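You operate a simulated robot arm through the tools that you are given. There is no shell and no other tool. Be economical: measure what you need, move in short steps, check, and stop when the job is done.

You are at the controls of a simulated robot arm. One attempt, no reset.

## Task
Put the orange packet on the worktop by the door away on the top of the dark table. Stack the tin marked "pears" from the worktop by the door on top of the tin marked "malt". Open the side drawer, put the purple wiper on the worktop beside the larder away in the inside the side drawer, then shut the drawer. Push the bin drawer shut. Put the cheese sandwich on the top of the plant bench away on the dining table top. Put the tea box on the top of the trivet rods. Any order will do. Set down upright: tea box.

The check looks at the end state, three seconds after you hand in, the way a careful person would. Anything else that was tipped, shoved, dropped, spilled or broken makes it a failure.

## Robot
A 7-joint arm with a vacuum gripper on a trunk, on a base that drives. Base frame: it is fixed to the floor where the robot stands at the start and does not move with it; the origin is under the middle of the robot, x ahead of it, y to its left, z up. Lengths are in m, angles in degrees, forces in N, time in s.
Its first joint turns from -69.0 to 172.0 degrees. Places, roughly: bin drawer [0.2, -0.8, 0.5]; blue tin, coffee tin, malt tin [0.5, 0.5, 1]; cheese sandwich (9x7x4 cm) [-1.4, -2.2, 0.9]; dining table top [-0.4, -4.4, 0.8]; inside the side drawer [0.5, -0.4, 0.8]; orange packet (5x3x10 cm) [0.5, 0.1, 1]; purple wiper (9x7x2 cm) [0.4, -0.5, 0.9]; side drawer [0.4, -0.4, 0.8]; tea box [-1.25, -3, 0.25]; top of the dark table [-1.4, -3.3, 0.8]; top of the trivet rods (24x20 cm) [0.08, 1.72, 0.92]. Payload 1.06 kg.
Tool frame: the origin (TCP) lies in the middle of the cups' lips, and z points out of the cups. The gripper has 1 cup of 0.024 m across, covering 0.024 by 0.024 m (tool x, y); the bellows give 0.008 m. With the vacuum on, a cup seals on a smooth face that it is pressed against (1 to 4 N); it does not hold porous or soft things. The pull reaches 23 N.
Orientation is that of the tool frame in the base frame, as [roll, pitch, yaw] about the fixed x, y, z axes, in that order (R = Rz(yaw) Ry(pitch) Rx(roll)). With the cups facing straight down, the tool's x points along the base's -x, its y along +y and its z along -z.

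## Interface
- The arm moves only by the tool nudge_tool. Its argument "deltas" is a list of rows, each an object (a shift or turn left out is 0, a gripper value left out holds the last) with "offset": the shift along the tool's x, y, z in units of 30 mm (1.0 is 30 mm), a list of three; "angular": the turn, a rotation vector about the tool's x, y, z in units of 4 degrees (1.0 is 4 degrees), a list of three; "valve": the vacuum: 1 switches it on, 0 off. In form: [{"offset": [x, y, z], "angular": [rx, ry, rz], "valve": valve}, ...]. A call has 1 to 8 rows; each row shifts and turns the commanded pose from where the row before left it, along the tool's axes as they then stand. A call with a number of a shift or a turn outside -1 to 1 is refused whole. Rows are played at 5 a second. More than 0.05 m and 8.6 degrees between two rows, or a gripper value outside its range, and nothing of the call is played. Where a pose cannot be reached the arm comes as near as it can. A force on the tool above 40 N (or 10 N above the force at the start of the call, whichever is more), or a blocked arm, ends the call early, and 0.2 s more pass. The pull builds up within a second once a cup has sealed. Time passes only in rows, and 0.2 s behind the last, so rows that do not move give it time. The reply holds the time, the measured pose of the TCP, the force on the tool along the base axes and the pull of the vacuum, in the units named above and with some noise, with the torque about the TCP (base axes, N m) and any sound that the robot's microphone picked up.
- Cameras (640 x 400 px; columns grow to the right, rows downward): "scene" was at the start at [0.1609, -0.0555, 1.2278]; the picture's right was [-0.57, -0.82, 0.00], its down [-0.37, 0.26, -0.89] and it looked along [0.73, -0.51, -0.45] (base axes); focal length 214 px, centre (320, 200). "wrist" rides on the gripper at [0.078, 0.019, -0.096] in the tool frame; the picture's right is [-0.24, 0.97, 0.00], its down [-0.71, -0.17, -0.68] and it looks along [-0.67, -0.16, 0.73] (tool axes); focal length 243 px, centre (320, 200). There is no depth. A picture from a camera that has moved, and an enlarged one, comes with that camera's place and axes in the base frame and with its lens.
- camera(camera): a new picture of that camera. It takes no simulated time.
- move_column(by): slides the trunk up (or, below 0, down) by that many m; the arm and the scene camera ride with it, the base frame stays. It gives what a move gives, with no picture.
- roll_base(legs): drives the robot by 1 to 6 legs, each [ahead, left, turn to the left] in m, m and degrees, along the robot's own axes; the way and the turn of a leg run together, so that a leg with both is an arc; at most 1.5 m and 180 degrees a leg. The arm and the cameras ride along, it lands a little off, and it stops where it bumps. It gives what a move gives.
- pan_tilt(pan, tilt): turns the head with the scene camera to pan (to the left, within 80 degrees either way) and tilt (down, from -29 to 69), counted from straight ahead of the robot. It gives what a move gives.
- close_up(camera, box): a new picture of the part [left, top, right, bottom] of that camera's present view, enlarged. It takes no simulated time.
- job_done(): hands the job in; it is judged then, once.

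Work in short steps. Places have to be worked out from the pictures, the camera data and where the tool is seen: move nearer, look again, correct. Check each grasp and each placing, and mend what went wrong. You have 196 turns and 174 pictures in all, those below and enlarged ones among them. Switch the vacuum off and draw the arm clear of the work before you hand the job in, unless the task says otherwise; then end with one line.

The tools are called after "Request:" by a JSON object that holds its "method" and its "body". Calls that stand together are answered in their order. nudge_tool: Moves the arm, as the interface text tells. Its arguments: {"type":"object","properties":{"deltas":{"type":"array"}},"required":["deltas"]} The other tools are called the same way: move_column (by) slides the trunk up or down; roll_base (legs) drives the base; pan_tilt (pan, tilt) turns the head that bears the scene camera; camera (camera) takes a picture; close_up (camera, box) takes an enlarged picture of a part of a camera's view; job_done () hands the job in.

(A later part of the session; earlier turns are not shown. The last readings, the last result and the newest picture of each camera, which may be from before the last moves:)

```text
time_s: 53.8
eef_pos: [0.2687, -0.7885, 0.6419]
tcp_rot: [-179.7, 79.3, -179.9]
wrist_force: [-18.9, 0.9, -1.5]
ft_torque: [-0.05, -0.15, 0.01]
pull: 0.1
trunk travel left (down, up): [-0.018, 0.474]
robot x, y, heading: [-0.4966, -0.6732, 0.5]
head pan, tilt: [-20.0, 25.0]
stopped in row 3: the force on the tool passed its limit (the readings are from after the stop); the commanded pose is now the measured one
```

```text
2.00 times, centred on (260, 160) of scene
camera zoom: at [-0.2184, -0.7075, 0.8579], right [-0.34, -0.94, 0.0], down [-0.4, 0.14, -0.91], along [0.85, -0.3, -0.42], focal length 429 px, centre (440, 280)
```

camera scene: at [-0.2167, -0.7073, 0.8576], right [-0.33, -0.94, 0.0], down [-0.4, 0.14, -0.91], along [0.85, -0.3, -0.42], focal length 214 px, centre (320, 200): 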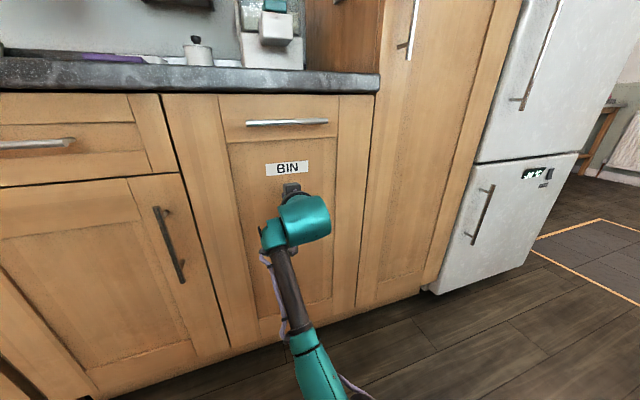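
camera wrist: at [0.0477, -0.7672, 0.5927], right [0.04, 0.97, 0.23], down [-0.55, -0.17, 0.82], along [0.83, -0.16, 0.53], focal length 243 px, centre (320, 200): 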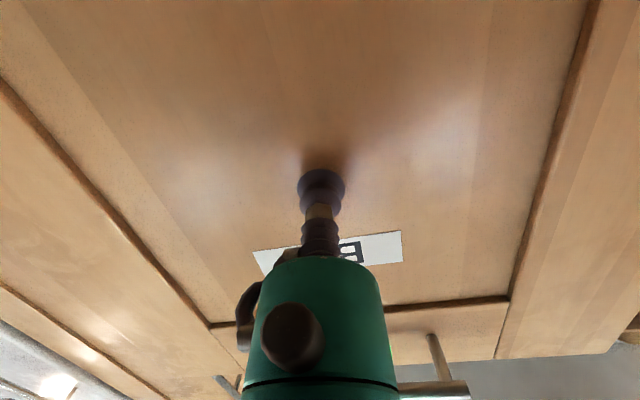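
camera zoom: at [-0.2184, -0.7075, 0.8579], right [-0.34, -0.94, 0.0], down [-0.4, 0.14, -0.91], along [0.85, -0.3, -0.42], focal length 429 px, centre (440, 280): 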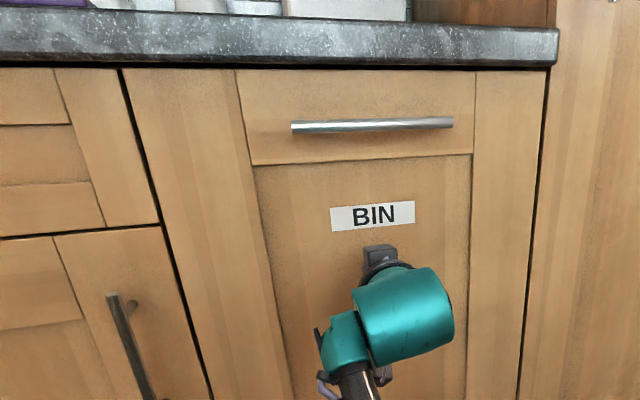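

Bin drawer is shut against its stop (19 N). I back off, then raise the trunk to the side-drawer height and straighten the tool.

Request:
{"method": "nudge_tool", "body": {"deltas": [{"offset": [0, 0, -1]}, {"offset": [0, 0, -1]}, {"offset": [0, 0, -1]}, {"offset": [0, 0, -1]}, {"offset": [0, 0, -1]}]}}

Request:
{"method": "move_column", "body": {"by": 0.15}}

Request:
{"method": "nudge_tool", "body": {"deltas": [{"angular": [0, -1, 0]}, {"angular": [0, -1, 0]}, {"angular": [0, -0.5, 0]}]}}

```text
time_s: 55.0
eef_pos: [0.125, -0.7859, 0.6686]
tcp_rot: [-179.5, 79.2, -179.7]
wrist_force: [-0.4, 0.1, 0.1]
ft_torque: [0.02, -0.02, -0.01]
pull: 0.1
trunk travel left (down, up): [-0.018, 0.474]
robot x, y, heading: [-0.496, -0.6751, 0.6]
head pan, tilt: [-20.0, 25.0]
```

```text
time_s: 56.7
eef_pos: [0.1232, -0.7865, 0.8187]
tcp_rot: [-179.7, 79.2, -179.9]
wrist_force: [0.4, 0.3, 0.3]
ft_torque: [-0.03, 0.02, 0.05]
pull: 0.1
trunk travel left (down, up): [-0.168, 0.324]
robot x, y, heading: [-0.4905, -0.6735, 0.4]
head pan, tilt: [-20.0, 25.0]
```

```text
time_s: 57.5
eef_pos: [0.1234, -0.7871, 0.8198]
tcp_rot: [-173.7, 89.3, -174.0]
wrist_force: [-0.5, -0.6, -0.8]
ft_torque: [-0.03, 0.0, -0.03]
pull: 0.0
trunk travel left (down, up): [-0.168, 0.324]
robot x, y, heading: [-0.4943, -0.6725, 0.5]
head pan, tilt: [-20.0, 25.0]
```

Tool is level at z 0.82. I slide left 0.228 m so that the cup faces the drawer's right stile (y≈−0.559).

Request:
{"method": "roll_base", "body": {"legs": [[0, 0.228, 0]]}}

Request:
{"method": "nudge_tool", "body": {"deltas": [{"offset": [0.5, 0, 0.5]}, {"offset": [0, 0, 0.5]}]}}

Request:
{"method": "camera", "body": {"camera": "scene"}}

Request:
{"method": "camera", "body": {"camera": "wrist"}}

```text
time_s: 59.2
eef_pos: [0.1209, -0.5619, 0.8178]
tcp_rot: [-174.3, 89.2, -174.5]
wrist_force: [0.5, -0.1, -0.3]
ft_torque: [0.04, 0.02, -0.01]
pull: 0.0
trunk travel left (down, up): [-0.168, 0.324]
robot x, y, heading: [-0.4956, -0.4502, 0.6]
head pan, tilt: [-20.0, 25.0]
```

```text
time_s: 59.9
eef_pos: [0.1514, -0.5613, 0.8041]
tcp_rot: [-174.2, 89.2, -174.4]
wrist_force: [-1.1, -1.1, -0.2]
ft_torque: [0.0, -0.01, -0.03]
pull: 0.1
trunk travel left (down, up): [-0.168, 0.324]
robot x, y, heading: [-0.4971, -0.4525, 0.5]
head pan, tilt: [-20.0, 25.0]
```

```text
137 pictures are left
camera scene: at [-0.2687, -0.4828, 1.0165], right [-0.33, -0.94, 0.0], down [-0.4, 0.14, -0.91], along [0.85, -0.3, -0.42], focal length 214 px, centre (320, 200)
```

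scene: 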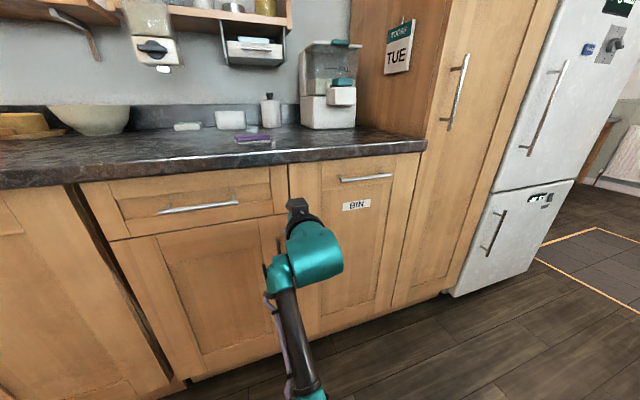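

```text
136 pictures are left
camera wrist: at [0.0547, -0.5431, 0.7271], right [0.01, 0.97, 0.23], down [-0.68, -0.17, 0.72], along [0.74, -0.16, 0.66], focal length 243 px, centre (320, 200)
```

wrist: 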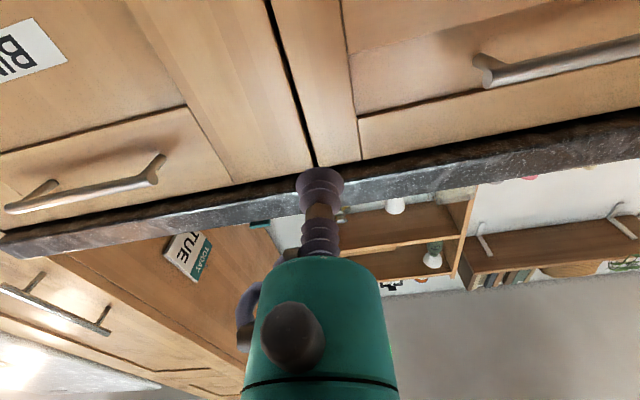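

Cup lines up with the stile (y −0.534…−0.582). I advance toward the face with the vacuum on, slow at the end.

Request:
{"method": "nudge_tool", "body": {"deltas": [{"offset": [0, 0.1, 1], "valve": 1}, {"offset": [0, 0, 1]}, {"offset": [0, 0, 1]}, {"offset": [0, 0, 0.3]}, {"offset": [0, 0, 0.15]}, {"offset": [0, 0, 0.1]}]}}

```text
time_s: 61.2
eef_pos: [0.2578, -0.558, 0.8026]
tcp_rot: [-176.3, 89.2, -176.5]
wrist_force: [1.8, 0.1, -0.7]
ft_torque: [0.02, -0.14, 0.04]
pull: 23.8
trunk travel left (down, up): [-0.168, 0.324]
robot x, y, heading: [-0.496, -0.45, 0.7]
head pan, tilt: [-20.0, 25.0]
```

Sealed. I pull the drawer back gently.

Request:
{"method": "nudge_tool", "body": {"deltas": [{}, {"offset": [0, 0, -0.2]}, {"offset": [0, 0, -0.4]}, {"offset": [0, 0, -0.6]}, {"offset": [0, 0, -0.8]}, {"offset": [0, 0, -0.8]}, {"offset": [0, 0, -0.8]}]}}

Request:
{"method": "camera", "body": {"camera": "scene"}}

```text
time_s: 62.9
eef_pos: [0.1494, -0.5586, 0.8038]
tcp_rot: [-177.9, 89.0, -178.2]
wrist_force: [-2.4, -3.5, -10.1]
ft_torque: [0.06, -0.19, 0.05]
pull: 22.6
trunk travel left (down, up): [-0.168, 0.324]
robot x, y, heading: [-0.4946, -0.4496, 0.4]
head pan, tilt: [-20.0, 25.0]
```

```text
135 pictures are left
camera scene: at [-0.2681, -0.4834, 1.0163], right [-0.33, -0.94, 0.0], down [-0.4, 0.14, -0.91], along [0.85, -0.3, -0.42], focal length 214 px, centre (320, 200)
```

scene: 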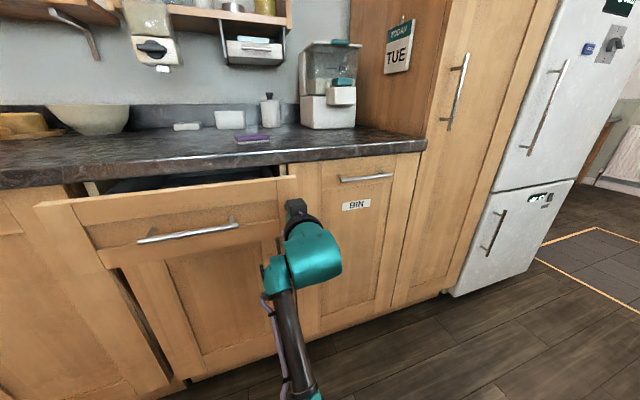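

It opens. I pull another 0.11 m.

Request:
{"method": "nudge_tool", "body": {"deltas": [{"offset": [0, 0, -0.7]}, {"offset": [0, 0, -0.7]}, {"offset": [0, 0, -0.7]}, {"offset": [0, 0, -0.7]}, {"offset": [0, 0, -0.7]}, {"offset": [0, 0, -0.3]}]}}

Request:
{"method": "camera", "body": {"camera": "scene"}}

```text
time_s: 64.2
eef_pos: [0.0364, -0.5579, 0.8056]
tcp_rot: [-172.9, 89.2, -173.1]
wrist_force: [-0.4, 6.1, -6.7]
ft_torque: [0.06, -0.13, 0.06]
pull: 23.1
trunk travel left (down, up): [-0.168, 0.324]
robot x, y, heading: [-0.4958, -0.4493, 0.5]
head pan, tilt: [-20.0, 25.0]
```

```text
134 pictures are left
camera scene: at [-0.2682, -0.4823, 1.0164], right [-0.33, -0.94, 0.0], down [-0.4, 0.14, -0.91], along [0.85, -0.3, -0.42], focal length 214 px, centre (320, 200)
```

scene: 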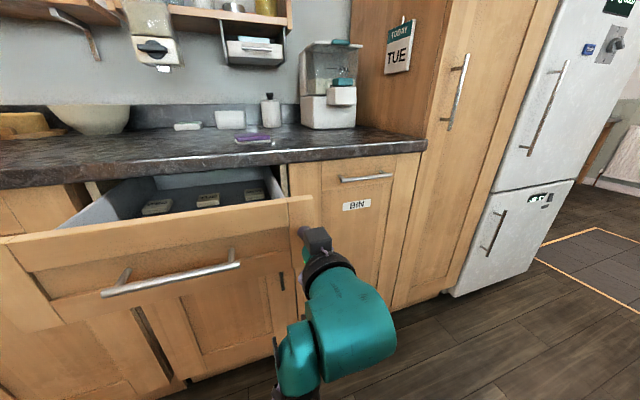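

Open by 0.22 m, with free space in the front. I release and back the arm off.

Request:
{"method": "nudge_tool", "body": {"deltas": [{"valve": 0}, {}, {}, {"offset": [0, 0, -0.3]}, {"offset": [0, 0, -1]}, {"offset": [0, 0, -1]}]}}

Request:
{"method": "roll_base", "body": {"legs": [[-0.15, 0, 0], [0, -0.5, 0]]}}

Request:
{"method": "move_column", "body": {"by": 0.3}}

```text
time_s: 65.7
eef_pos: [-0.0328, -0.5584, 0.8062]
tcp_rot: [-175.9, 89.2, -176.1]
wrist_force: [0.1, -0.2, 0.4]
ft_torque: [0.01, -0.01, -0.01]
pull: 0.0
trunk travel left (down, up): [-0.168, 0.324]
robot x, y, heading: [-0.4965, -0.4491, 0.3]
head pan, tilt: [-20.0, 25.0]
```

```text
time_s: 69.6
eef_pos: [-0.1854, -1.0623, 0.8067]
tcp_rot: [-174.3, 89.2, -174.8]
wrist_force: [0.1, 0.4, -0.2]
ft_torque: [-0.05, -0.03, 0.02]
pull: 0.1
trunk travel left (down, up): [-0.168, 0.324]
robot x, y, heading: [-0.6483, -0.9528, 0.3]
head pan, tilt: [-20.0, 25.0]
```

```text
time_s: 72.6
eef_pos: [-0.185, -1.0634, 1.1063]
tcp_rot: [-175.2, 89.1, -175.4]
wrist_force: [0.6, 0.5, -0.5]
ft_torque: [0.02, 0.03, 0.01]
pull: 0.0
trunk travel left (down, up): [-0.468, 0.024]
robot x, y, heading: [-0.6453, -0.9506, 0.2]
head pan, tilt: [-20.0, 25.0]
```

I turn the tool back to pointing down.

Request:
{"method": "nudge_tool", "body": {"deltas": [{"angular": [0, 1, 0]}, {"angular": [0, 1, 0]}, {"angular": [0, 1, 0]}, {"angular": [0, 1, 0]}, {"angular": [0, 1, 0]}, {"angular": [0, 1, 0]}, {"angular": [0, 1, 0]}, {"angular": [0, 1, 0]}]}}

Request:
{"method": "nudge_tool", "body": {"deltas": [{"angular": [0, 1, 0]}, {"angular": [0, 1, 0]}, {"angular": [0, 1, 0]}, {"angular": [0, 1, 0]}, {"angular": [0, 1, 0]}, {"angular": [0, 1, 0]}, {"angular": [0, 1, 0]}, {"angular": [0, 1, 0]}]}}

Request:
{"method": "nudge_tool", "body": {"deltas": [{"angular": [0, 1, 0]}, {"angular": [0, 1, 0]}, {"angular": [0, 1, 0]}, {"angular": [0, 1, 0]}, {"angular": [0, 1, 0]}, {"angular": [0, 1, 0]}, {"angular": [0, 0.3, 0]}]}}

Request:
{"method": "pan_tilt", "body": {"pan": 20, "tilt": 25}}

Request:
{"method": "camera", "body": {"camera": "scene"}}

```text
time_s: 74.4
eef_pos: [-0.1856, -1.064, 1.1059]
tcp_rot: [-179.9, 57.2, 179.7]
wrist_force: [-0.7, -0.3, 0.3]
ft_torque: [-0.01, 0.0, -0.01]
pull: 0.0
trunk travel left (down, up): [-0.468, 0.024]
robot x, y, heading: [-0.6454, -0.9514, 0.3]
head pan, tilt: [-20.0, 25.0]
```

```text
time_s: 76.2
eef_pos: [-0.126, -1.0638, 1.0508]
tcp_rot: [-179.9, 25.4, 179.6]
wrist_force: [0.5, 0.4, 0.3]
ft_torque: [0.03, -0.03, -0.03]
pull: 0.2
out of reach, approached as far as the arm can: row 4, 5, 6, 7, 8
trunk travel left (down, up): [-0.468, 0.024]
robot x, y, heading: [-0.6504, -0.9554, 0.0]
head pan, tilt: [-20.0, 25.0]
```

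```text
time_s: 77.8
eef_pos: [-0.0875, -1.0697, 1.0285]
tcp_rot: [-180.0, 0.0, 179.6]
wrist_force: [0.9, -1.1, 0.1]
ft_torque: [0.03, 0.0, -0.02]
pull: 0.1
out of reach, approached as far as the arm can: row 1, 2, 3, 4, 5
trunk travel left (down, up): [-0.468, 0.024]
robot x, y, heading: [-0.6473, -0.9481, 0.1]
head pan, tilt: [-20.0, 25.0]
```

```text
time_s: 78.9
eef_pos: [-0.088, -1.0688, 1.0297]
tcp_rot: [-179.8, 0.0, 179.5]
wrist_force: [0.1, -0.3, 0.4]
ft_torque: [-0.02, 0.0, -0.04]
pull: 0.0
trunk travel left (down, up): [-0.468, 0.024]
robot x, y, heading: [-0.6461, -0.9495, 0.2]
head pan, tilt: [20.0, 25.0]
```

```text
133 pictures are left
camera scene: at [-0.5304, -0.9239, 1.3343], right [0.34, -0.94, 0.0], down [-0.4, -0.15, -0.91], along [0.85, 0.31, -0.42], focal length 214 px, centre (320, 200)
```

scene: 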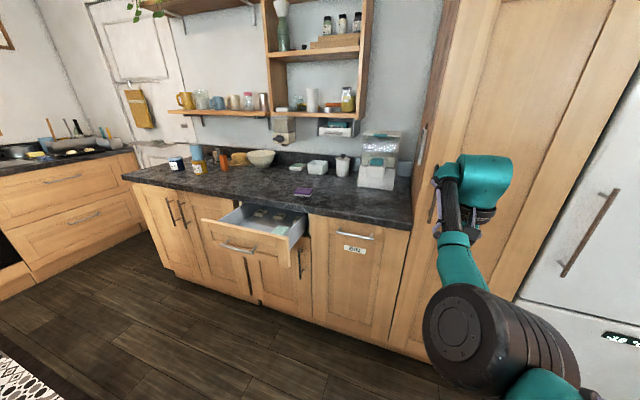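

Everything looks right: bin shut, side drawer open. I retract the arm, then drive to a spot beside the drawer facing the wiper (about (−0.1,−0.82), heading 30°).

Request:
{"method": "nudge_tool", "body": {"deltas": [{"offset": [1, 0, -1]}, {"offset": [1, 0, -1]}, {"offset": [1, 0, -0.5]}, {"offset": [1, 0, 0]}, {"offset": [1, 0, 0]}, {"offset": [1, 0, 0]}, {"offset": [1, 0, 0]}]}}

Request:
{"method": "roll_base", "body": {"legs": [[0.3, 0.13, 0], [0.246, 0, 0], [0, 0, 30]]}}

Request:
{"method": "pan_tilt", "body": {"pan": 0, "tilt": 40}}

Request:
{"method": "camera", "body": {"camera": "scene"}}

Request:
{"method": "camera", "body": {"camera": "wrist"}}

```text
time_s: 80.5
eef_pos: [-0.0836, -1.095, 1.088]
tcp_rot: [-179.9, 0.0, 179.7]
wrist_force: [-0.5, 0.1, 0.3]
ft_torque: [-0.01, -0.02, -0.02]
pull: 0.0
out of reach, approached as far as the arm can: row 1, 2, 3, 4, 5, 6, 7
trunk travel left (down, up): [-0.468, 0.024]
robot x, y, heading: [-0.6499, -0.9539, 0.5]
head pan, tilt: [20.0, 25.0]
```

```text
time_s: 85.5
eef_pos: [0.4521, -0.6583, 1.0876]
tcp_rot: [-179.9, 0.1, -149.9]
wrist_force: [0.0, -0.5, -1.1]
ft_torque: [-0.02, 0.02, 0.03]
pull: 0.0
trunk travel left (down, up): [-0.468, 0.024]
robot x, y, heading: [-0.1071, -0.821, 30.7]
head pan, tilt: [20.0, 25.0]
```

```text
time_s: 86.3
eef_pos: [0.4517, -0.6591, 1.0881]
tcp_rot: [-180.0, 0.0, -150.0]
wrist_force: [0.5, -0.2, 0.4]
ft_torque: [-0.01, 0.01, -0.01]
pull: 0.1
trunk travel left (down, up): [-0.468, 0.024]
robot x, y, heading: [-0.1087, -0.8171, 30.6]
head pan, tilt: [0.0, 40.0]
```

```text
132 pictures are left
camera scene: at [-0.0066, -0.7672, 1.311], right [0.51, -0.86, 0.0], down [-0.55, -0.33, -0.77], along [0.66, 0.39, -0.64], focal length 214 px, centre (320, 200)
```

scene: 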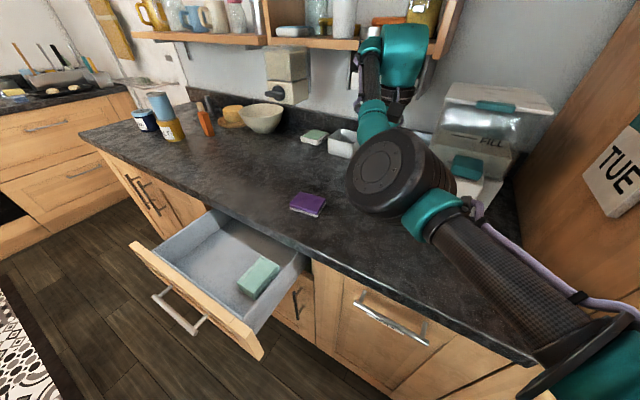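

```text
131 pictures are left
camera wrist: at [0.3743, -0.6824, 1.1846], right [-0.28, 0.96, 0.0], down [0.7, 0.21, 0.69], along [0.66, 0.19, -0.73], focal length 243 px, centre (320, 200)
```

wrist: 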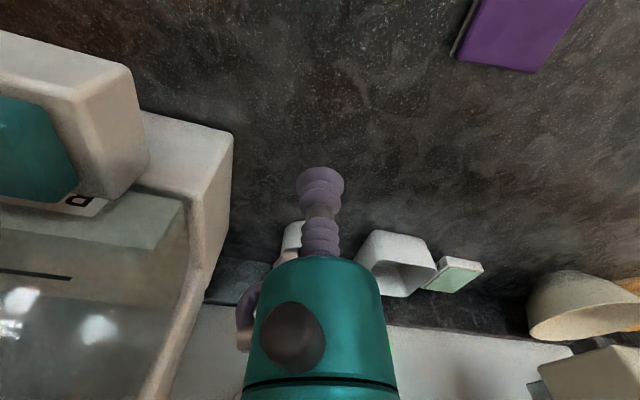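

The arm did not retract (stuck configuration), but nothing was hit. The wiper is at about (0.354,−0.513); there is also a green box in the drawer at about (0.18,−0.47). I move sideways over the wiper at this height.

Request:
{"method": "nudge_tool", "body": {"deltas": [{"offset": [0, 1, 0]}, {"offset": [0, 1, 0]}, {"offset": [0.1, 1, 0]}, {"offset": [0.1, 1, 0]}, {"offset": [0.1, 1, 0]}, {"offset": [0.1, 0.8, 0]}]}}

Request:
{"method": "camera", "body": {"camera": "scene"}}

Request:
{"method": "camera", "body": {"camera": "wrist"}}

```text
time_s: 87.7
eef_pos: [0.3603, -0.5093, 1.0885]
tcp_rot: [-179.9, 0.0, -150.2]
wrist_force: [0.2, 0.1, 0.4]
ft_torque: [-0.01, 0.01, -0.01]
pull: 0.1
out of reach, approached as far as the arm can: row 1, 3
trunk travel left (down, up): [-0.468, 0.024]
robot x, y, heading: [-0.1103, -0.8191, 30.7]
head pan, tilt: [0.0, 40.0]
```

```text
130 pictures are left
camera scene: at [-0.0068, -0.7672, 1.311], right [0.51, -0.86, 0.0], down [-0.55, -0.33, -0.77], along [0.66, 0.39, -0.64], focal length 214 px, centre (320, 200)
```

scene: 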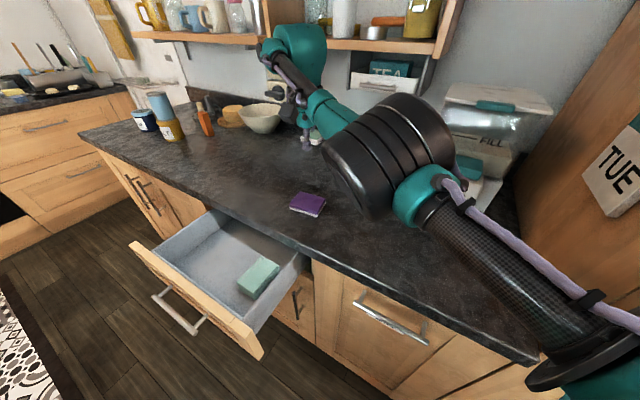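

```text
129 pictures are left
camera wrist: at [0.2834, -0.5331, 1.1843], right [-0.28, 0.96, 0.0], down [0.7, 0.2, 0.69], along [0.66, 0.19, -0.73], focal length 243 px, centre (320, 200)
```

wrist: 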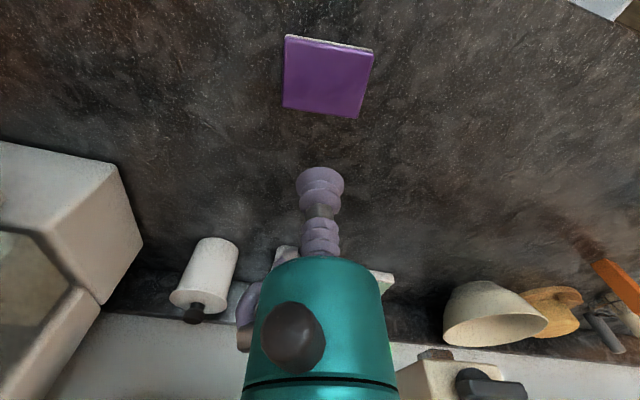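

Wiper top is nearly under the cup; I correct 7 mm sideways and lower to z≈0.96, then check.

Request:
{"method": "nudge_tool", "body": {"deltas": [{"offset": [0.13, 0.23, 0]}, {"offset": [0, 0, 1]}, {"offset": [0, 0, 1]}, {"offset": [0, 0, 1]}, {"offset": [0, 0, 1], "valve": 1}]}}

Request:
{"method": "camera", "body": {"camera": "scene"}}

Request:
{"method": "camera", "body": {"camera": "wrist"}}

```text
time_s: 88.9
eef_pos: [0.3558, -0.5059, 0.969]
tcp_rot: [-179.8, 0.0, -150.1]
wrist_force: [-0.3, 0.0, 0.5]
ft_torque: [0.02, -0.04, 0.0]
pull: 0.1
trunk travel left (down, up): [-0.468, 0.024]
robot x, y, heading: [-0.1049, -0.8204, 30.6]
head pan, tilt: [0.0, 40.0]
```

```text
128 pictures are left
camera scene: at [-0.0065, -0.7672, 1.311], right [0.51, -0.86, 0.0], down [-0.55, -0.33, -0.77], along [0.66, 0.39, -0.64], focal length 214 px, centre (320, 200)
```

scene: 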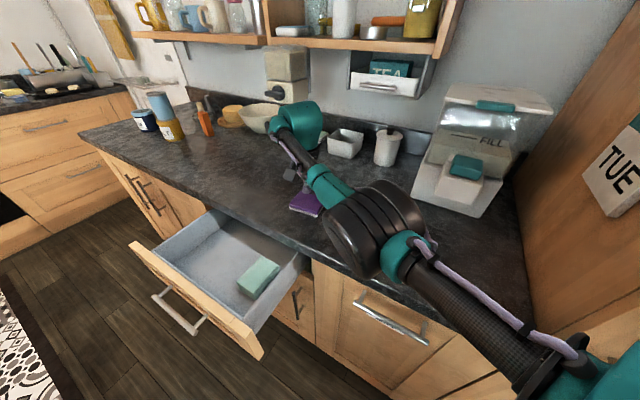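

```text
127 pictures are left
camera wrist: at [0.2772, -0.5305, 1.0644], right [-0.28, 0.96, 0.0], down [0.7, 0.21, 0.69], along [0.66, 0.19, -0.73], focal length 243 px, centre (320, 200)
```

wrist: 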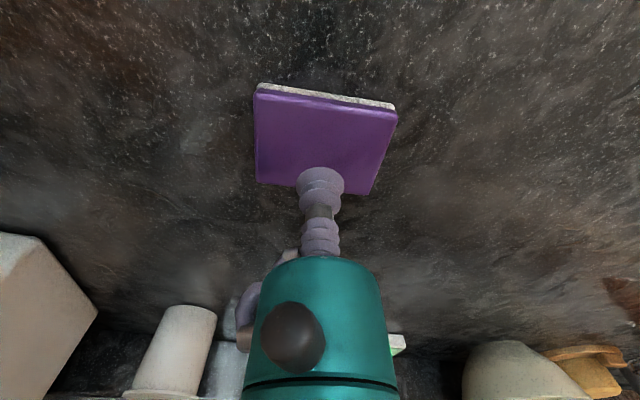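

Cup over the near-centre of the wiper. I descend slowly the last 3 cm.

Request:
{"method": "nudge_tool", "body": {"deltas": [{"offset": [0, 0, 0.4]}, {"offset": [0, 0, 0.3]}, {"offset": [0, 0, 0.15]}, {"offset": [0, 0, 0.1]}, {"offset": [0, 0, 0.1]}]}}

```text
time_s: 90.1
eef_pos: [0.356, -0.5069, 0.9369]
tcp_rot: [-179.9, 0.0, -150.0]
wrist_force: [1.2, -0.7, -0.4]
ft_torque: [-0.03, -0.01, -0.02]
pull: 0.0
trunk travel left (down, up): [-0.468, 0.024]
robot x, y, heading: [-0.1087, -0.82, 30.6]
head pan, tilt: [0.0, 40.0]
```

Request:
{"method": "nudge_tool", "body": {"deltas": [{"offset": [0, 0, 0.1]}, {"offset": [0, 0, 0.1]}, {"offset": [0, 0, 0.1]}]}}

Request:
{"method": "camera", "body": {"camera": "wrist"}}

```text
time_s: 90.9
eef_pos: [0.3561, -0.506, 0.9297]
tcp_rot: [-179.9, 0.3, -150.0]
wrist_force: [0.6, 0.1, 7.4]
ft_torque: [0.05, 0.03, 0.0]
pull: 23.0
trunk travel left (down, up): [-0.468, 0.024]
robot x, y, heading: [-0.1082, -0.8206, 30.8]
head pan, tilt: [0.0, 40.0]
```

```text
126 pictures are left
camera wrist: at [0.2781, -0.5298, 1.0256], right [-0.28, 0.96, 0.0], down [0.7, 0.21, 0.69], along [0.66, 0.19, -0.73], focal length 243 px, centre (320, 200)
```

wrist: 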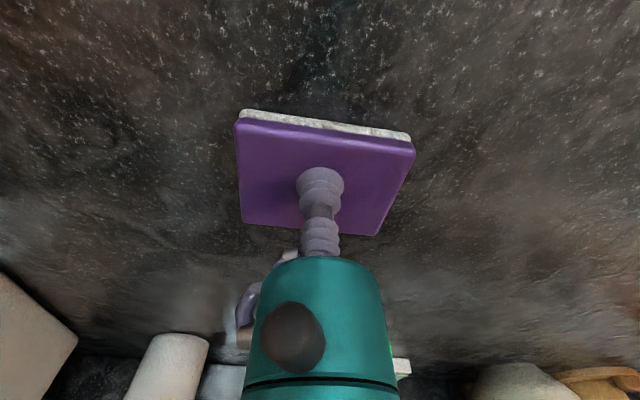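

Held. I lift 0.13 m and carry it left/back toward the drawer's free front-left area.

Request:
{"method": "nudge_tool", "body": {"deltas": [{"offset": [0, 0, -0.3]}, {"offset": [0, 0, -1]}, {"offset": [0, 0, -1]}, {"offset": [0, 0, -1]}, {"offset": [0, 0, -1]}, {"offset": [0.3, 1, 0]}, {"offset": [0.3, 1, 0]}, {"offset": [0.3, 1, 0]}]}}

Request:
{"method": "nudge_tool", "body": {"deltas": [{"offset": [0.3, 1, 0]}, {"offset": [0.3, 1, 0]}, {"offset": [0.3, 1, 0]}, {"offset": [0.3, 1, 0]}, {"offset": [0.3, 1, 0]}, {"offset": [0.3, 1, 0]}]}}

Request:
{"method": "camera", "body": {"camera": "scene"}}

Request:
{"method": "camera", "body": {"camera": "wrist"}}

```text
time_s: 92.7
eef_pos: [0.3036, -0.4591, 1.0556]
tcp_rot: [180.0, 0.2, -150.1]
wrist_force: [0.2, -0.3, -0.5]
ft_torque: [0.0, 0.05, 0.02]
pull: 22.8
out of reach, approached as far as the arm can: row 8
trunk travel left (down, up): [-0.468, 0.024]
robot x, y, heading: [-0.1104, -0.8214, 30.3]
head pan, tilt: [0.0, 40.0]
```

```text
time_s: 94.1
eef_pos: [0.2511, -0.4381, 1.0548]
tcp_rot: [-180.0, -0.1, -150.1]
wrist_force: [-0.5, 0.2, -0.5]
ft_torque: [0.0, 0.0, 0.01]
pull: 22.7
out of reach, approached as far as the arm can: row 1, 2, 3, 4, 5, 6
trunk travel left (down, up): [-0.468, 0.024]
robot x, y, heading: [-0.1086, -0.8242, 30.5]
head pan, tilt: [0.0, 40.0]
```

```text
125 pictures are left
camera scene: at [-0.0067, -0.7672, 1.311], right [0.51, -0.86, 0.0], down [-0.55, -0.33, -0.77], along [0.66, 0.39, -0.64], focal length 214 px, centre (320, 200)
```

scene: 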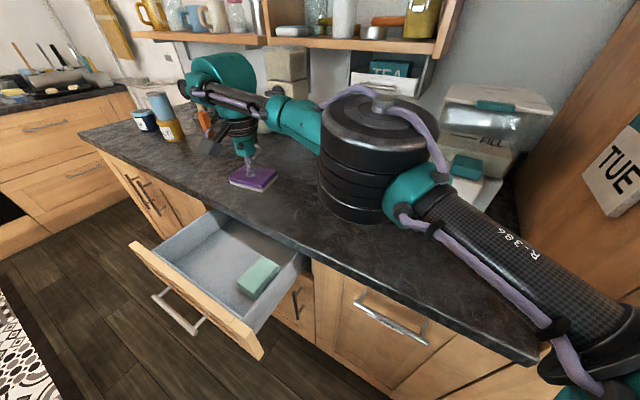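

```text
124 pictures are left
camera wrist: at [0.1742, -0.4607, 1.1499], right [-0.28, 0.96, 0.0], down [0.7, 0.21, 0.69], along [0.66, 0.19, -0.73], focal length 243 px, centre (320, 200)
```

wrist: 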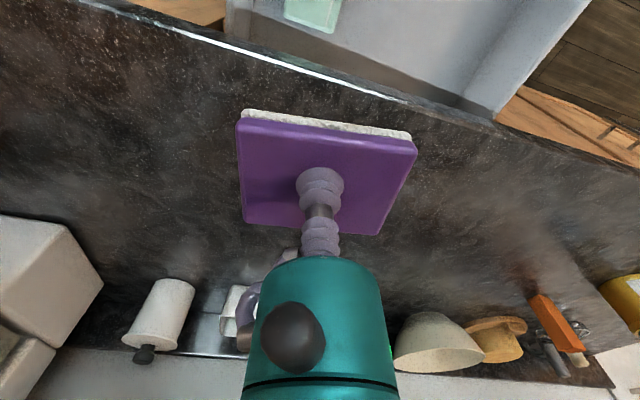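

The arm is at its limit; I shift the base instead (−0.03 ahead, 0.166 left) to bring the wiper over the drawer.

Request:
{"method": "roll_base", "body": {"legs": [[-0.04, 0.166, 0]]}}

Request:
{"method": "camera", "body": {"camera": "scene"}}

Request:
{"method": "camera", "body": {"camera": "wrist"}}

```text
time_s: 95.6
eef_pos: [0.1343, -0.3155, 1.0532]
tcp_rot: [-179.9, 0.0, -150.0]
wrist_force: [0.2, 0.2, -1.0]
ft_torque: [0.0, -0.03, 0.01]
pull: 23.1
trunk travel left (down, up): [-0.468, 0.024]
robot x, y, heading: [-0.2288, -0.7003, 30.8]
head pan, tilt: [0.0, 40.0]
```

```text
123 pictures are left
camera scene: at [-0.1255, -0.6459, 1.311], right [0.51, -0.86, 0.0], down [-0.55, -0.33, -0.77], along [0.66, 0.39, -0.64], focal length 214 px, centre (320, 200)
```

scene: 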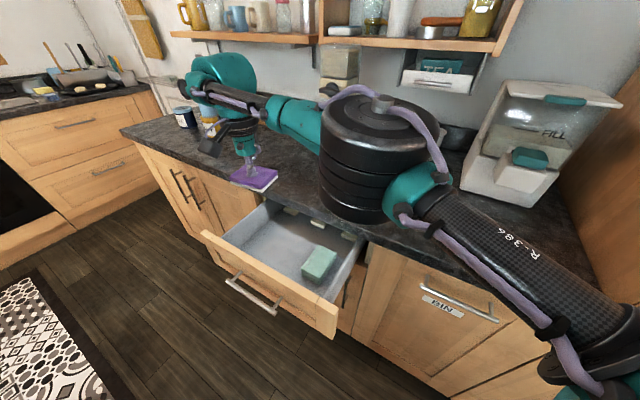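

```text
122 pictures are left
camera wrist: at [0.0556, -0.3395, 1.1499], right [-0.28, 0.96, 0.0], down [0.7, 0.21, 0.69], along [0.66, 0.19, -0.73], focal length 243 px, centre (320, 200)
```

wrist: 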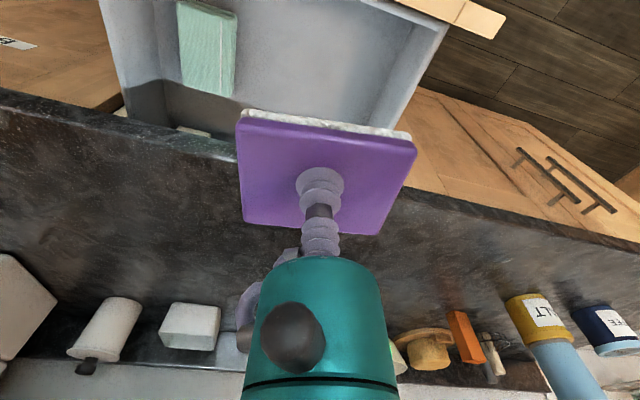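

The elbow would come low over the worktop here. I'd rather approach the drawer straight from the front: back off, turn to heading 0, then come back over the drawer.

Request:
{"method": "roll_base", "body": {"legs": [[-0.3, 0, 0], [0, 0, -30.5], [0, 0.385, 0]]}}

Request:
{"method": "camera", "body": {"camera": "scene"}}

```text
time_s: 101.2
eef_pos: [0.0308, -0.3193, 1.0537]
tcp_rot: [-179.9, 0.1, 178.9]
wrist_force: [0.1, -1.4, 0.0]
ft_torque: [0.0, -0.03, -0.01]
pull: 22.6
trunk travel left (down, up): [-0.468, 0.024]
robot x, y, heading: [-0.4759, -0.4615, -0.5]
head pan, tilt: [0.0, 40.0]
```

```text
121 pictures are left
camera scene: at [-0.3591, -0.4661, 1.311], right [-0.01, -1.0, 0.0], down [-0.64, 0.0, -0.77], along [0.77, -0.01, -0.64], focal length 214 px, centre (320, 200)
```

scene: 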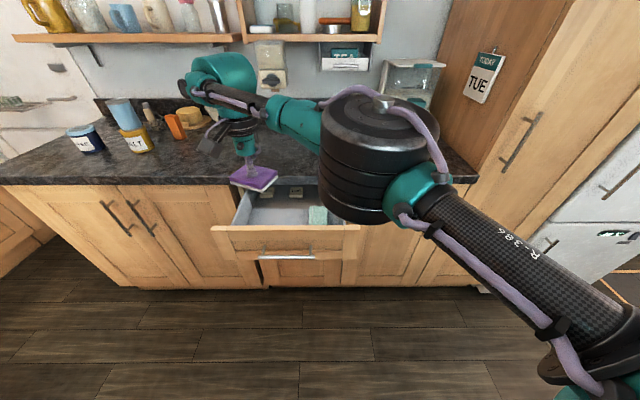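

I rotate to heading −30° so the elbow stays in front of the drawer rather than over it.

Request:
{"method": "roll_base", "body": {"legs": [[0, 0.265, 0], [0, 0, -29.5], [0.084, 0.0485, 0]]}}

Request:
{"method": "camera", "body": {"camera": "scene"}}

Request:
{"method": "camera", "body": {"camera": "wrist"}}

```text
time_s: 105.2
eef_pos: [0.1369, -0.3194, 1.0527]
tcp_rot: [-179.9, 0.0, 149.6]
wrist_force: [0.5, -0.1, -0.8]
ft_torque: [0.01, 0.05, -0.03]
pull: 23.2
trunk travel left (down, up): [-0.468, 0.024]
robot x, y, heading: [-0.373, -0.1941, -29.9]
head pan, tilt: [0.0, 40.0]
```

```text
120 pictures are left
camera scene: at [-0.2736, -0.2567, 1.3109], right [-0.49, -0.87, 0.0], down [-0.56, 0.32, -0.77], along [0.67, -0.38, -0.64], focal length 214 px, centre (320, 200)
```

scene: 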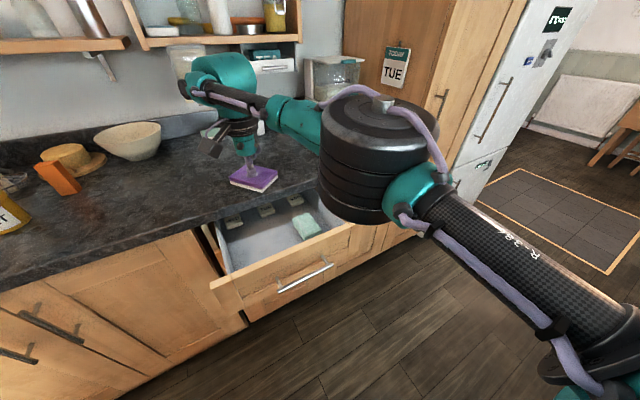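

```text
119 pictures are left
camera wrist: at [0.0779, -0.2646, 1.1495], right [0.69, 0.72, 0.0], down [0.53, -0.5, 0.69], along [0.49, -0.48, -0.73], focal length 243 px, centre (320, 200)
```

wrist: 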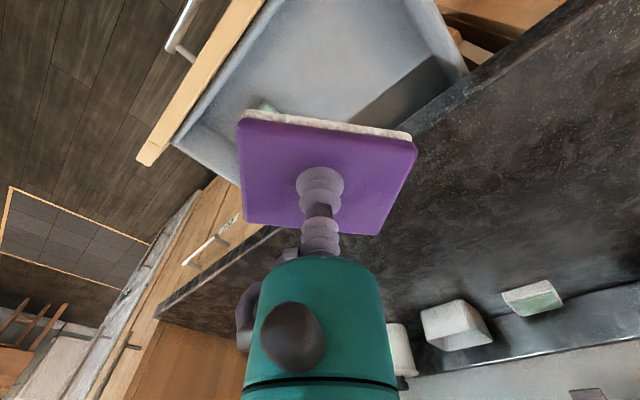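

Well placed above the free part of the drawer. I lower the trunk by 0.18 m.

Request:
{"method": "move_column", "body": {"by": -0.18}}

Request:
{"method": "camera", "body": {"camera": "scene"}}

Request:
{"method": "camera", "body": {"camera": "wrist"}}

```text
time_s: 107.2
eef_pos: [0.135, -0.3183, 0.8748]
tcp_rot: [179.9, 0.0, 149.7]
wrist_force: [-0.6, -1.7, 0.8]
ft_torque: [0.03, 0.01, 0.02]
pull: 22.9
trunk travel left (down, up): [-0.288, 0.204]
robot x, y, heading: [-0.3748, -0.1962, -29.6]
head pan, tilt: [0.0, 40.0]
```

```text
118 pictures are left
camera scene: at [-0.2087, -0.2942, 1.1168], right [-0.49, -0.87, 0.0], down [-0.56, 0.32, -0.77], along [0.67, -0.38, -0.64], focal length 214 px, centre (320, 200)
```

scene: 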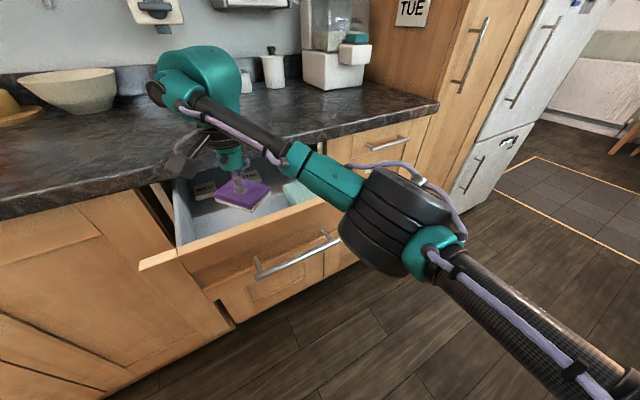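

```text
117 pictures are left
camera wrist: at [0.0769, -0.2645, 0.9701], right [0.69, 0.72, 0.0], down [0.52, -0.5, 0.69], along [0.49, -0.48, -0.73], focal length 243 px, centre (320, 200)
```

wrist: 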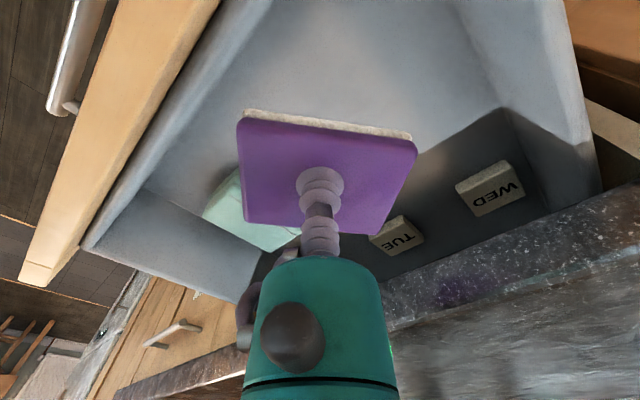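

Clear so far. I shift 2 cm away from the green box and the worktop edge, then lower with the arm.

Request:
{"method": "nudge_tool", "body": {"deltas": [{"offset": [0.7, 0.27, 0]}, {"offset": [0, 0, 0.7]}, {"offset": [0, 0, 0.7]}, {"offset": [0, 0, 0.5]}]}}

Request:
{"method": "camera", "body": {"camera": "scene"}}

Request:
{"method": "camera", "body": {"camera": "wrist"}}

```text
time_s: 108.2
eef_pos: [0.1214, -0.3023, 0.8179]
tcp_rot: [-179.9, 0.1, 149.6]
wrist_force: [0.0, -0.5, -0.3]
ft_torque: [-0.01, -0.04, 0.02]
pull: 22.9
trunk travel left (down, up): [-0.288, 0.204]
robot x, y, heading: [-0.373, -0.1999, -30.0]
head pan, tilt: [0.0, 40.0]
```

```text
116 pictures are left
camera scene: at [-0.2087, -0.2942, 1.1168], right [-0.49, -0.87, 0.0], down [-0.56, 0.32, -0.77], along [0.67, -0.38, -0.64], focal length 214 px, centre (320, 200)
```

scene: 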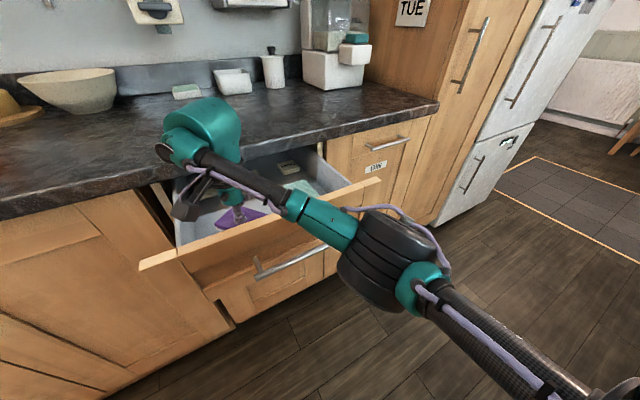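

```text
115 pictures are left
camera wrist: at [0.0625, -0.2471, 0.9137], right [0.69, 0.72, 0.0], down [0.52, -0.5, 0.69], along [0.49, -0.48, -0.73], focal length 243 px, centre (320, 200)
```

wrist: 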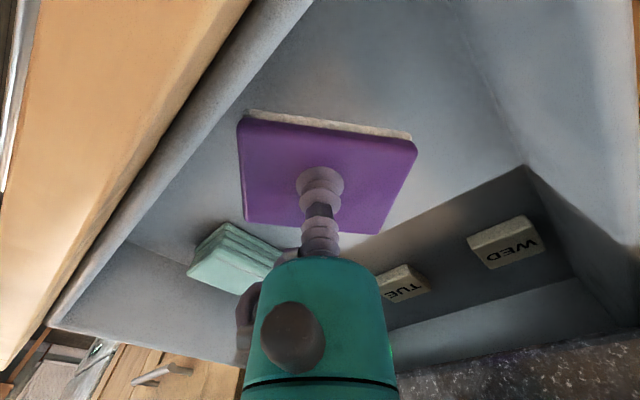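

The wiper is inside the drawer, clear of the other things. I lower in small steps until I feel the floor.

Request:
{"method": "nudge_tool", "body": {"deltas": [{"offset": [0, 0, 0.3]}, {"offset": [0, 0, 0.2]}, {"offset": [0, 0, 0.15]}, {"offset": [0, 0, 0.15]}]}}

Request:
{"method": "camera", "body": {"camera": "wrist"}}

```text
time_s: 109.2
eef_pos: [0.122, -0.3017, 0.7921]
tcp_rot: [-179.9, 0.0, 149.8]
wrist_force: [-0.3, 0.6, -1.0]
ft_torque: [0.0, 0.01, -0.02]
pull: 23.1
trunk travel left (down, up): [-0.288, 0.204]
robot x, y, heading: [-0.3771, -0.2003, -29.9]
head pan, tilt: [0.0, 40.0]
```

```text
114 pictures are left
camera wrist: at [0.0636, -0.2465, 0.8888], right [0.69, 0.72, 0.0], down [0.52, -0.5, 0.69], along [0.49, -0.48, -0.73], focal length 243 px, centre (320, 200)
```

wrist: 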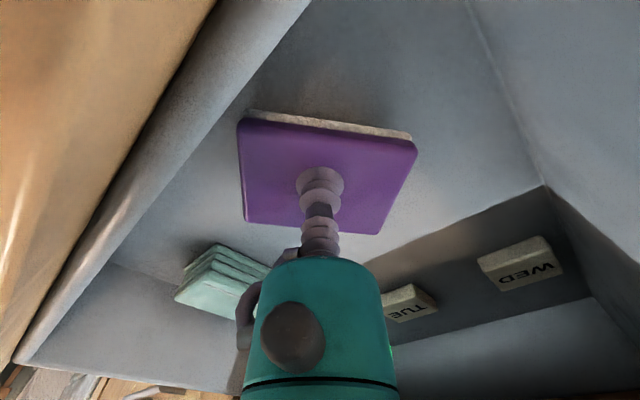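

Request:
{"method": "nudge_tool", "body": {"deltas": [{"offset": [0, 0, 0.15]}, {"offset": [0, 0, 0.15]}, {"offset": [0, 0, 0.15]}, {"offset": [0, 0, 0.15]}]}}

Request:
{"method": "camera", "body": {"camera": "scene"}}

```text
time_s: 110.2
eef_pos: [0.1233, -0.3012, 0.7813]
tcp_rot: [179.6, 0.5, 149.8]
wrist_force: [0.3, -3.5, 17.7]
ft_torque: [1.35, 1.42, 0.22]
pull: 22.8
trunk travel left (down, up): [-0.288, 0.204]
robot x, y, heading: [-0.3778, -0.1986, -29.6]
head pan, tilt: [0.0, 40.0]
stopped in row 4: the force on the tool passed its limit (the readings are from after the stop); the commanded pose is now the measured one
```

```text
113 pictures are left
camera scene: at [-0.2093, -0.2947, 1.1169], right [-0.5, -0.87, 0.0], down [-0.56, 0.32, -0.77], along [0.67, -0.38, -0.64], focal length 214 px, centre (320, 200)
```

scene: 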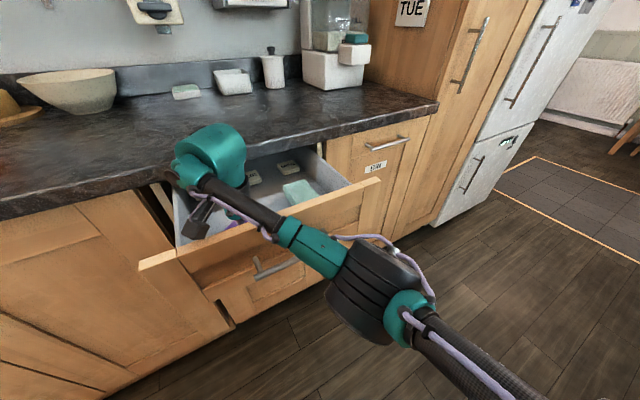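

The torque shows that the wrist camera touches the drawer front's edge. I lift 1 cm, shift 3.5 cm inward (+x), and lower again.

Request:
{"method": "nudge_tool", "body": {"deltas": [{"offset": [0, 0, -0.4]}, {"offset": [-0.5, 0.3, 0]}, {"offset": [-0.5, 0.3, 0]}, {"offset": [0, 0, 0.2]}, {"offset": [0, 0, 0.15]}, {"offset": [0, 0, 0.15]}]}}

Request:
{"method": "camera", "body": {"camera": "wrist"}}

```text
time_s: 111.6
eef_pos: [0.159, -0.3015, 0.7787]
tcp_rot: [179.6, 0.5, 149.7]
wrist_force: [1.1, 0.2, 7.2]
ft_torque: [-0.02, 0.08, -0.03]
pull: 22.6
trunk travel left (down, up): [-0.288, 0.204]
robot x, y, heading: [-0.3768, -0.1983, -29.5]
head pan, tilt: [0.0, 40.0]
```

```text
112 pictures are left
camera wrist: at [0.0987, -0.2462, 0.8738], right [0.69, 0.72, 0.01], down [0.52, -0.51, 0.69], along [0.5, -0.47, -0.72], focal length 243 px, centre (320, 200)
```

wrist: 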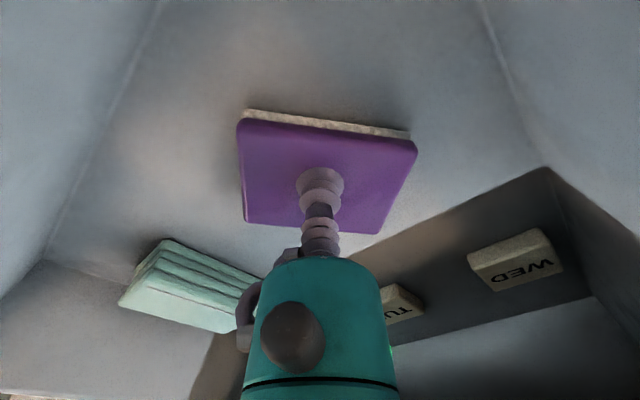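

Now a clean contact with the floor (7 N, no torque). I release and lift straight up.

Request:
{"method": "nudge_tool", "body": {"deltas": [{"offset": [0, 0, -0.1], "valve": 0}, {}, {}, {}, {"offset": [0, 0, -0.4]}, {"offset": [0, 0, -1]}, {"offset": [0, 0, -1]}, {"offset": [0, 0, -1]}]}}

Request:
{"method": "move_column", "body": {"by": 0.15}}

Request:
{"method": "camera", "body": {"camera": "wrist"}}

```text
time_s: 113.4
eef_pos: [0.1589, -0.2999, 0.8835]
tcp_rot: [179.8, 0.3, 149.8]
wrist_force: [-0.8, 0.2, 0.3]
ft_torque: [-0.01, 0.02, 0.0]
pull: 0.1
trunk travel left (down, up): [-0.288, 0.204]
robot x, y, heading: [-0.378, -0.1936, -29.5]
head pan, tilt: [0.0, 40.0]
```

```text
time_s: 115.2
eef_pos: [0.1504, -0.298, 1.0956]
tcp_rot: [179.6, 7.3, 149.7]
wrist_force: [0.6, -0.5, 0.2]
ft_torque: [-0.01, -0.01, 0.03]
pull: 0.1
trunk travel left (down, up): [-0.438, 0.054]
robot x, y, heading: [-0.3763, -0.1963, -29.6]
head pan, tilt: [0.0, 40.0]
```

```text
111 pictures are left
camera wrist: at [0.0808, -0.2372, 1.1811], right [0.69, 0.72, 0.04], down [0.44, -0.46, 0.77], along [0.57, -0.51, -0.64], focal length 243 px, centre (320, 200)
```

wrist: 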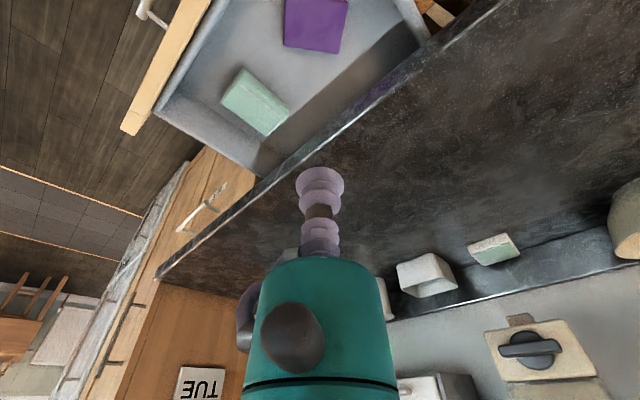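

The wiper lies in the drawer. To shut it I back off, face the counter and point the tool forward again.

Request:
{"method": "roll_base", "body": {"legs": [[-0.25, 0, 0], [0, 0, 29.6]]}}

Request:
{"method": "nudge_tool", "body": {"deltas": [{"angular": [0, -1, 0]}, {"angular": [0, -1, 0]}, {"angular": [0, -1, 0]}, {"angular": [0, -1, 0]}, {"angular": [0, -1, 0]}, {"angular": [0, -1, 0]}, {"angular": [0, -1, 0]}, {"angular": [0, -1, 0]}]}}

Request:
{"method": "nudge_tool", "body": {"deltas": [{"angular": [0, -1, 0]}, {"angular": [0, -1, 0]}, {"angular": [0, -1, 0]}, {"angular": [0, -1, 0]}, {"angular": [0, -1, 0]}, {"angular": [0, -1, 0]}, {"angular": [0, -1, 0]}]}}

Request:
{"method": "camera", "body": {"camera": "scene"}}

```text
time_s: 118.4
eef_pos: [-0.0874, 0.098, 1.096]
tcp_rot: [179.6, 7.4, 179.2]
wrist_force: [-0.4, 0.1, 0.7]
ft_torque: [0.02, -0.01, 0.0]
pull: 0.1
trunk travel left (down, up): [-0.438, 0.054]
robot x, y, heading: [-0.5904, -0.0718, -0.4]
head pan, tilt: [0.0, 40.0]
```

```text
time_s: 120.2
eef_pos: [-0.0861, 0.0972, 1.0962]
tcp_rot: [179.4, 39.4, 178.9]
wrist_force: [-0.3, 0.2, 0.2]
ft_torque: [-0.01, 0.01, -0.03]
pull: 0.2
trunk travel left (down, up): [-0.438, 0.054]
robot x, y, heading: [-0.5917, -0.0742, -0.4]
head pan, tilt: [0.0, 40.0]
```

```text
time_s: 121.8
eef_pos: [-0.0872, 0.0969, 1.0964]
tcp_rot: [179.1, 67.3, 178.1]
wrist_force: [0.2, 0.1, 0.4]
ft_torque: [-0.01, 0.0, -0.02]
pull: 0.2
trunk travel left (down, up): [-0.438, 0.054]
robot x, y, heading: [-0.5965, -0.0724, -0.2]
head pan, tilt: [0.0, 40.0]
```

```text
110 pictures are left
camera scene: at [-0.4524, -0.0779, 1.2765], right [0.0, -1.0, 0.0], down [-0.64, 0.0, -0.77], along [0.77, 0.0, -0.64], focal length 214 px, centre (320, 200)
```

scene: 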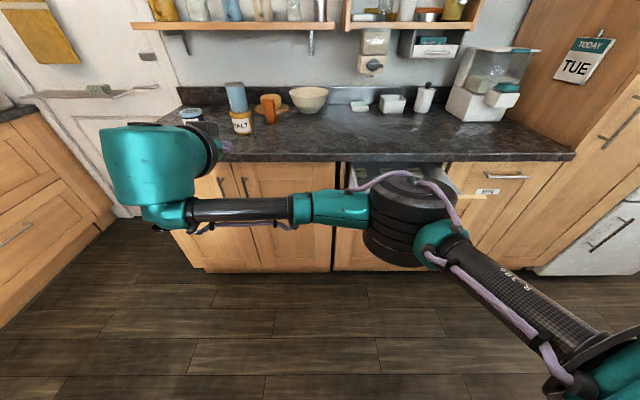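

The tool is far enough forward; four more degrees-rows, then slide right so it faces the drawer's left stile and lower the trunk.

Request:
{"method": "nudge_tool", "body": {"deltas": [{"angular": [0, -1, 0]}, {"angular": [0, -1, 0]}, {"angular": [0, -1, 0]}, {"angular": [0, -1, 0]}, {"angular": [0, -1, 0]}]}}

Request:
{"method": "roll_base", "body": {"legs": [[0, -0.297, 0]]}}

Request:
{"method": "move_column", "body": {"by": -0.28}}

Request:
{"method": "camera", "body": {"camera": "wrist"}}

Request:
{"method": "camera", "body": {"camera": "scene"}}

```text
time_s: 123.0
eef_pos: [-0.0864, 0.0975, 1.0956]
tcp_rot: [171.7, 87.4, 170.8]
wrist_force: [-1.3, -0.5, 0.5]
ft_torque: [0.01, 0.01, -0.01]
pull: 0.0
trunk travel left (down, up): [-0.438, 0.054]
robot x, y, heading: [-0.5951, -0.0765, -0.1]
head pan, tilt: [0.0, 40.0]
```

```text
time_s: 125.0
eef_pos: [-0.0885, -0.1978, 1.0966]
tcp_rot: [171.1, 87.3, 170.4]
wrist_force: [-0.6, -1.1, -0.2]
ft_torque: [0.01, -0.02, 0.0]
pull: 0.1
trunk travel left (down, up): [-0.438, 0.054]
robot x, y, heading: [-0.6002, -0.3701, -0.2]
head pan, tilt: [0.0, 40.0]
```

```text
time_s: 127.9
eef_pos: [-0.0881, -0.1969, 0.8167]
tcp_rot: [171.8, 87.4, 171.1]
wrist_force: [0.5, 0.2, -0.3]
ft_torque: [0.0, 0.02, 0.01]
pull: 0.1
trunk travel left (down, up): [-0.158, 0.334]
robot x, y, heading: [-0.5975, -0.368, -0.1]
head pan, tilt: [0.0, 40.0]
```

```text
109 pictures are left
camera wrist: at [-0.1878, -0.1772, 0.7428], right [0.02, 0.97, 0.24], down [-0.65, -0.17, 0.74], along [0.76, -0.17, 0.63], focal length 243 px, centre (320, 200)
```

wrist: 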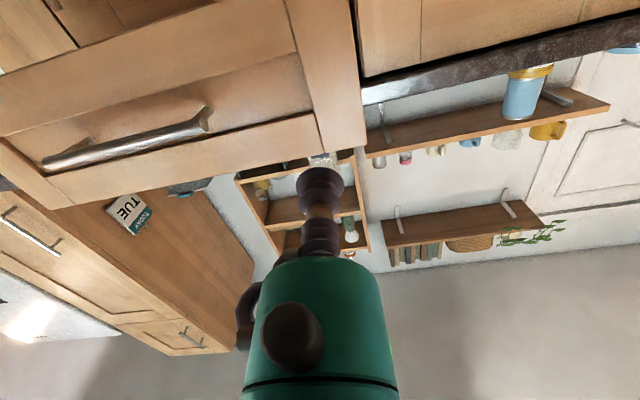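

```text
108 pictures are left
camera scene: at [-0.366, -0.3739, 0.9818], right [0.0, -1.0, 0.0], down [-0.64, 0.0, -0.77], along [0.77, 0.0, -0.64], focal length 214 px, centre (320, 200)
```

scene: 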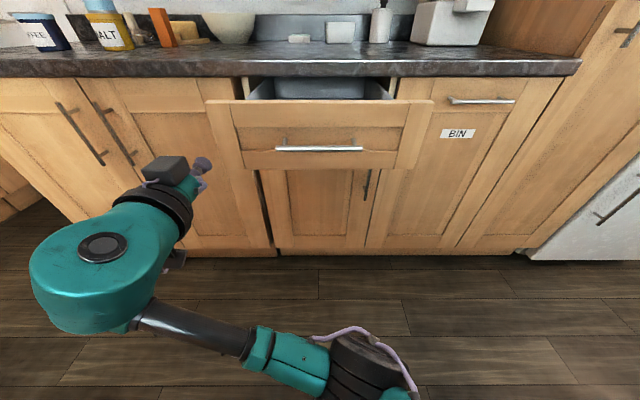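

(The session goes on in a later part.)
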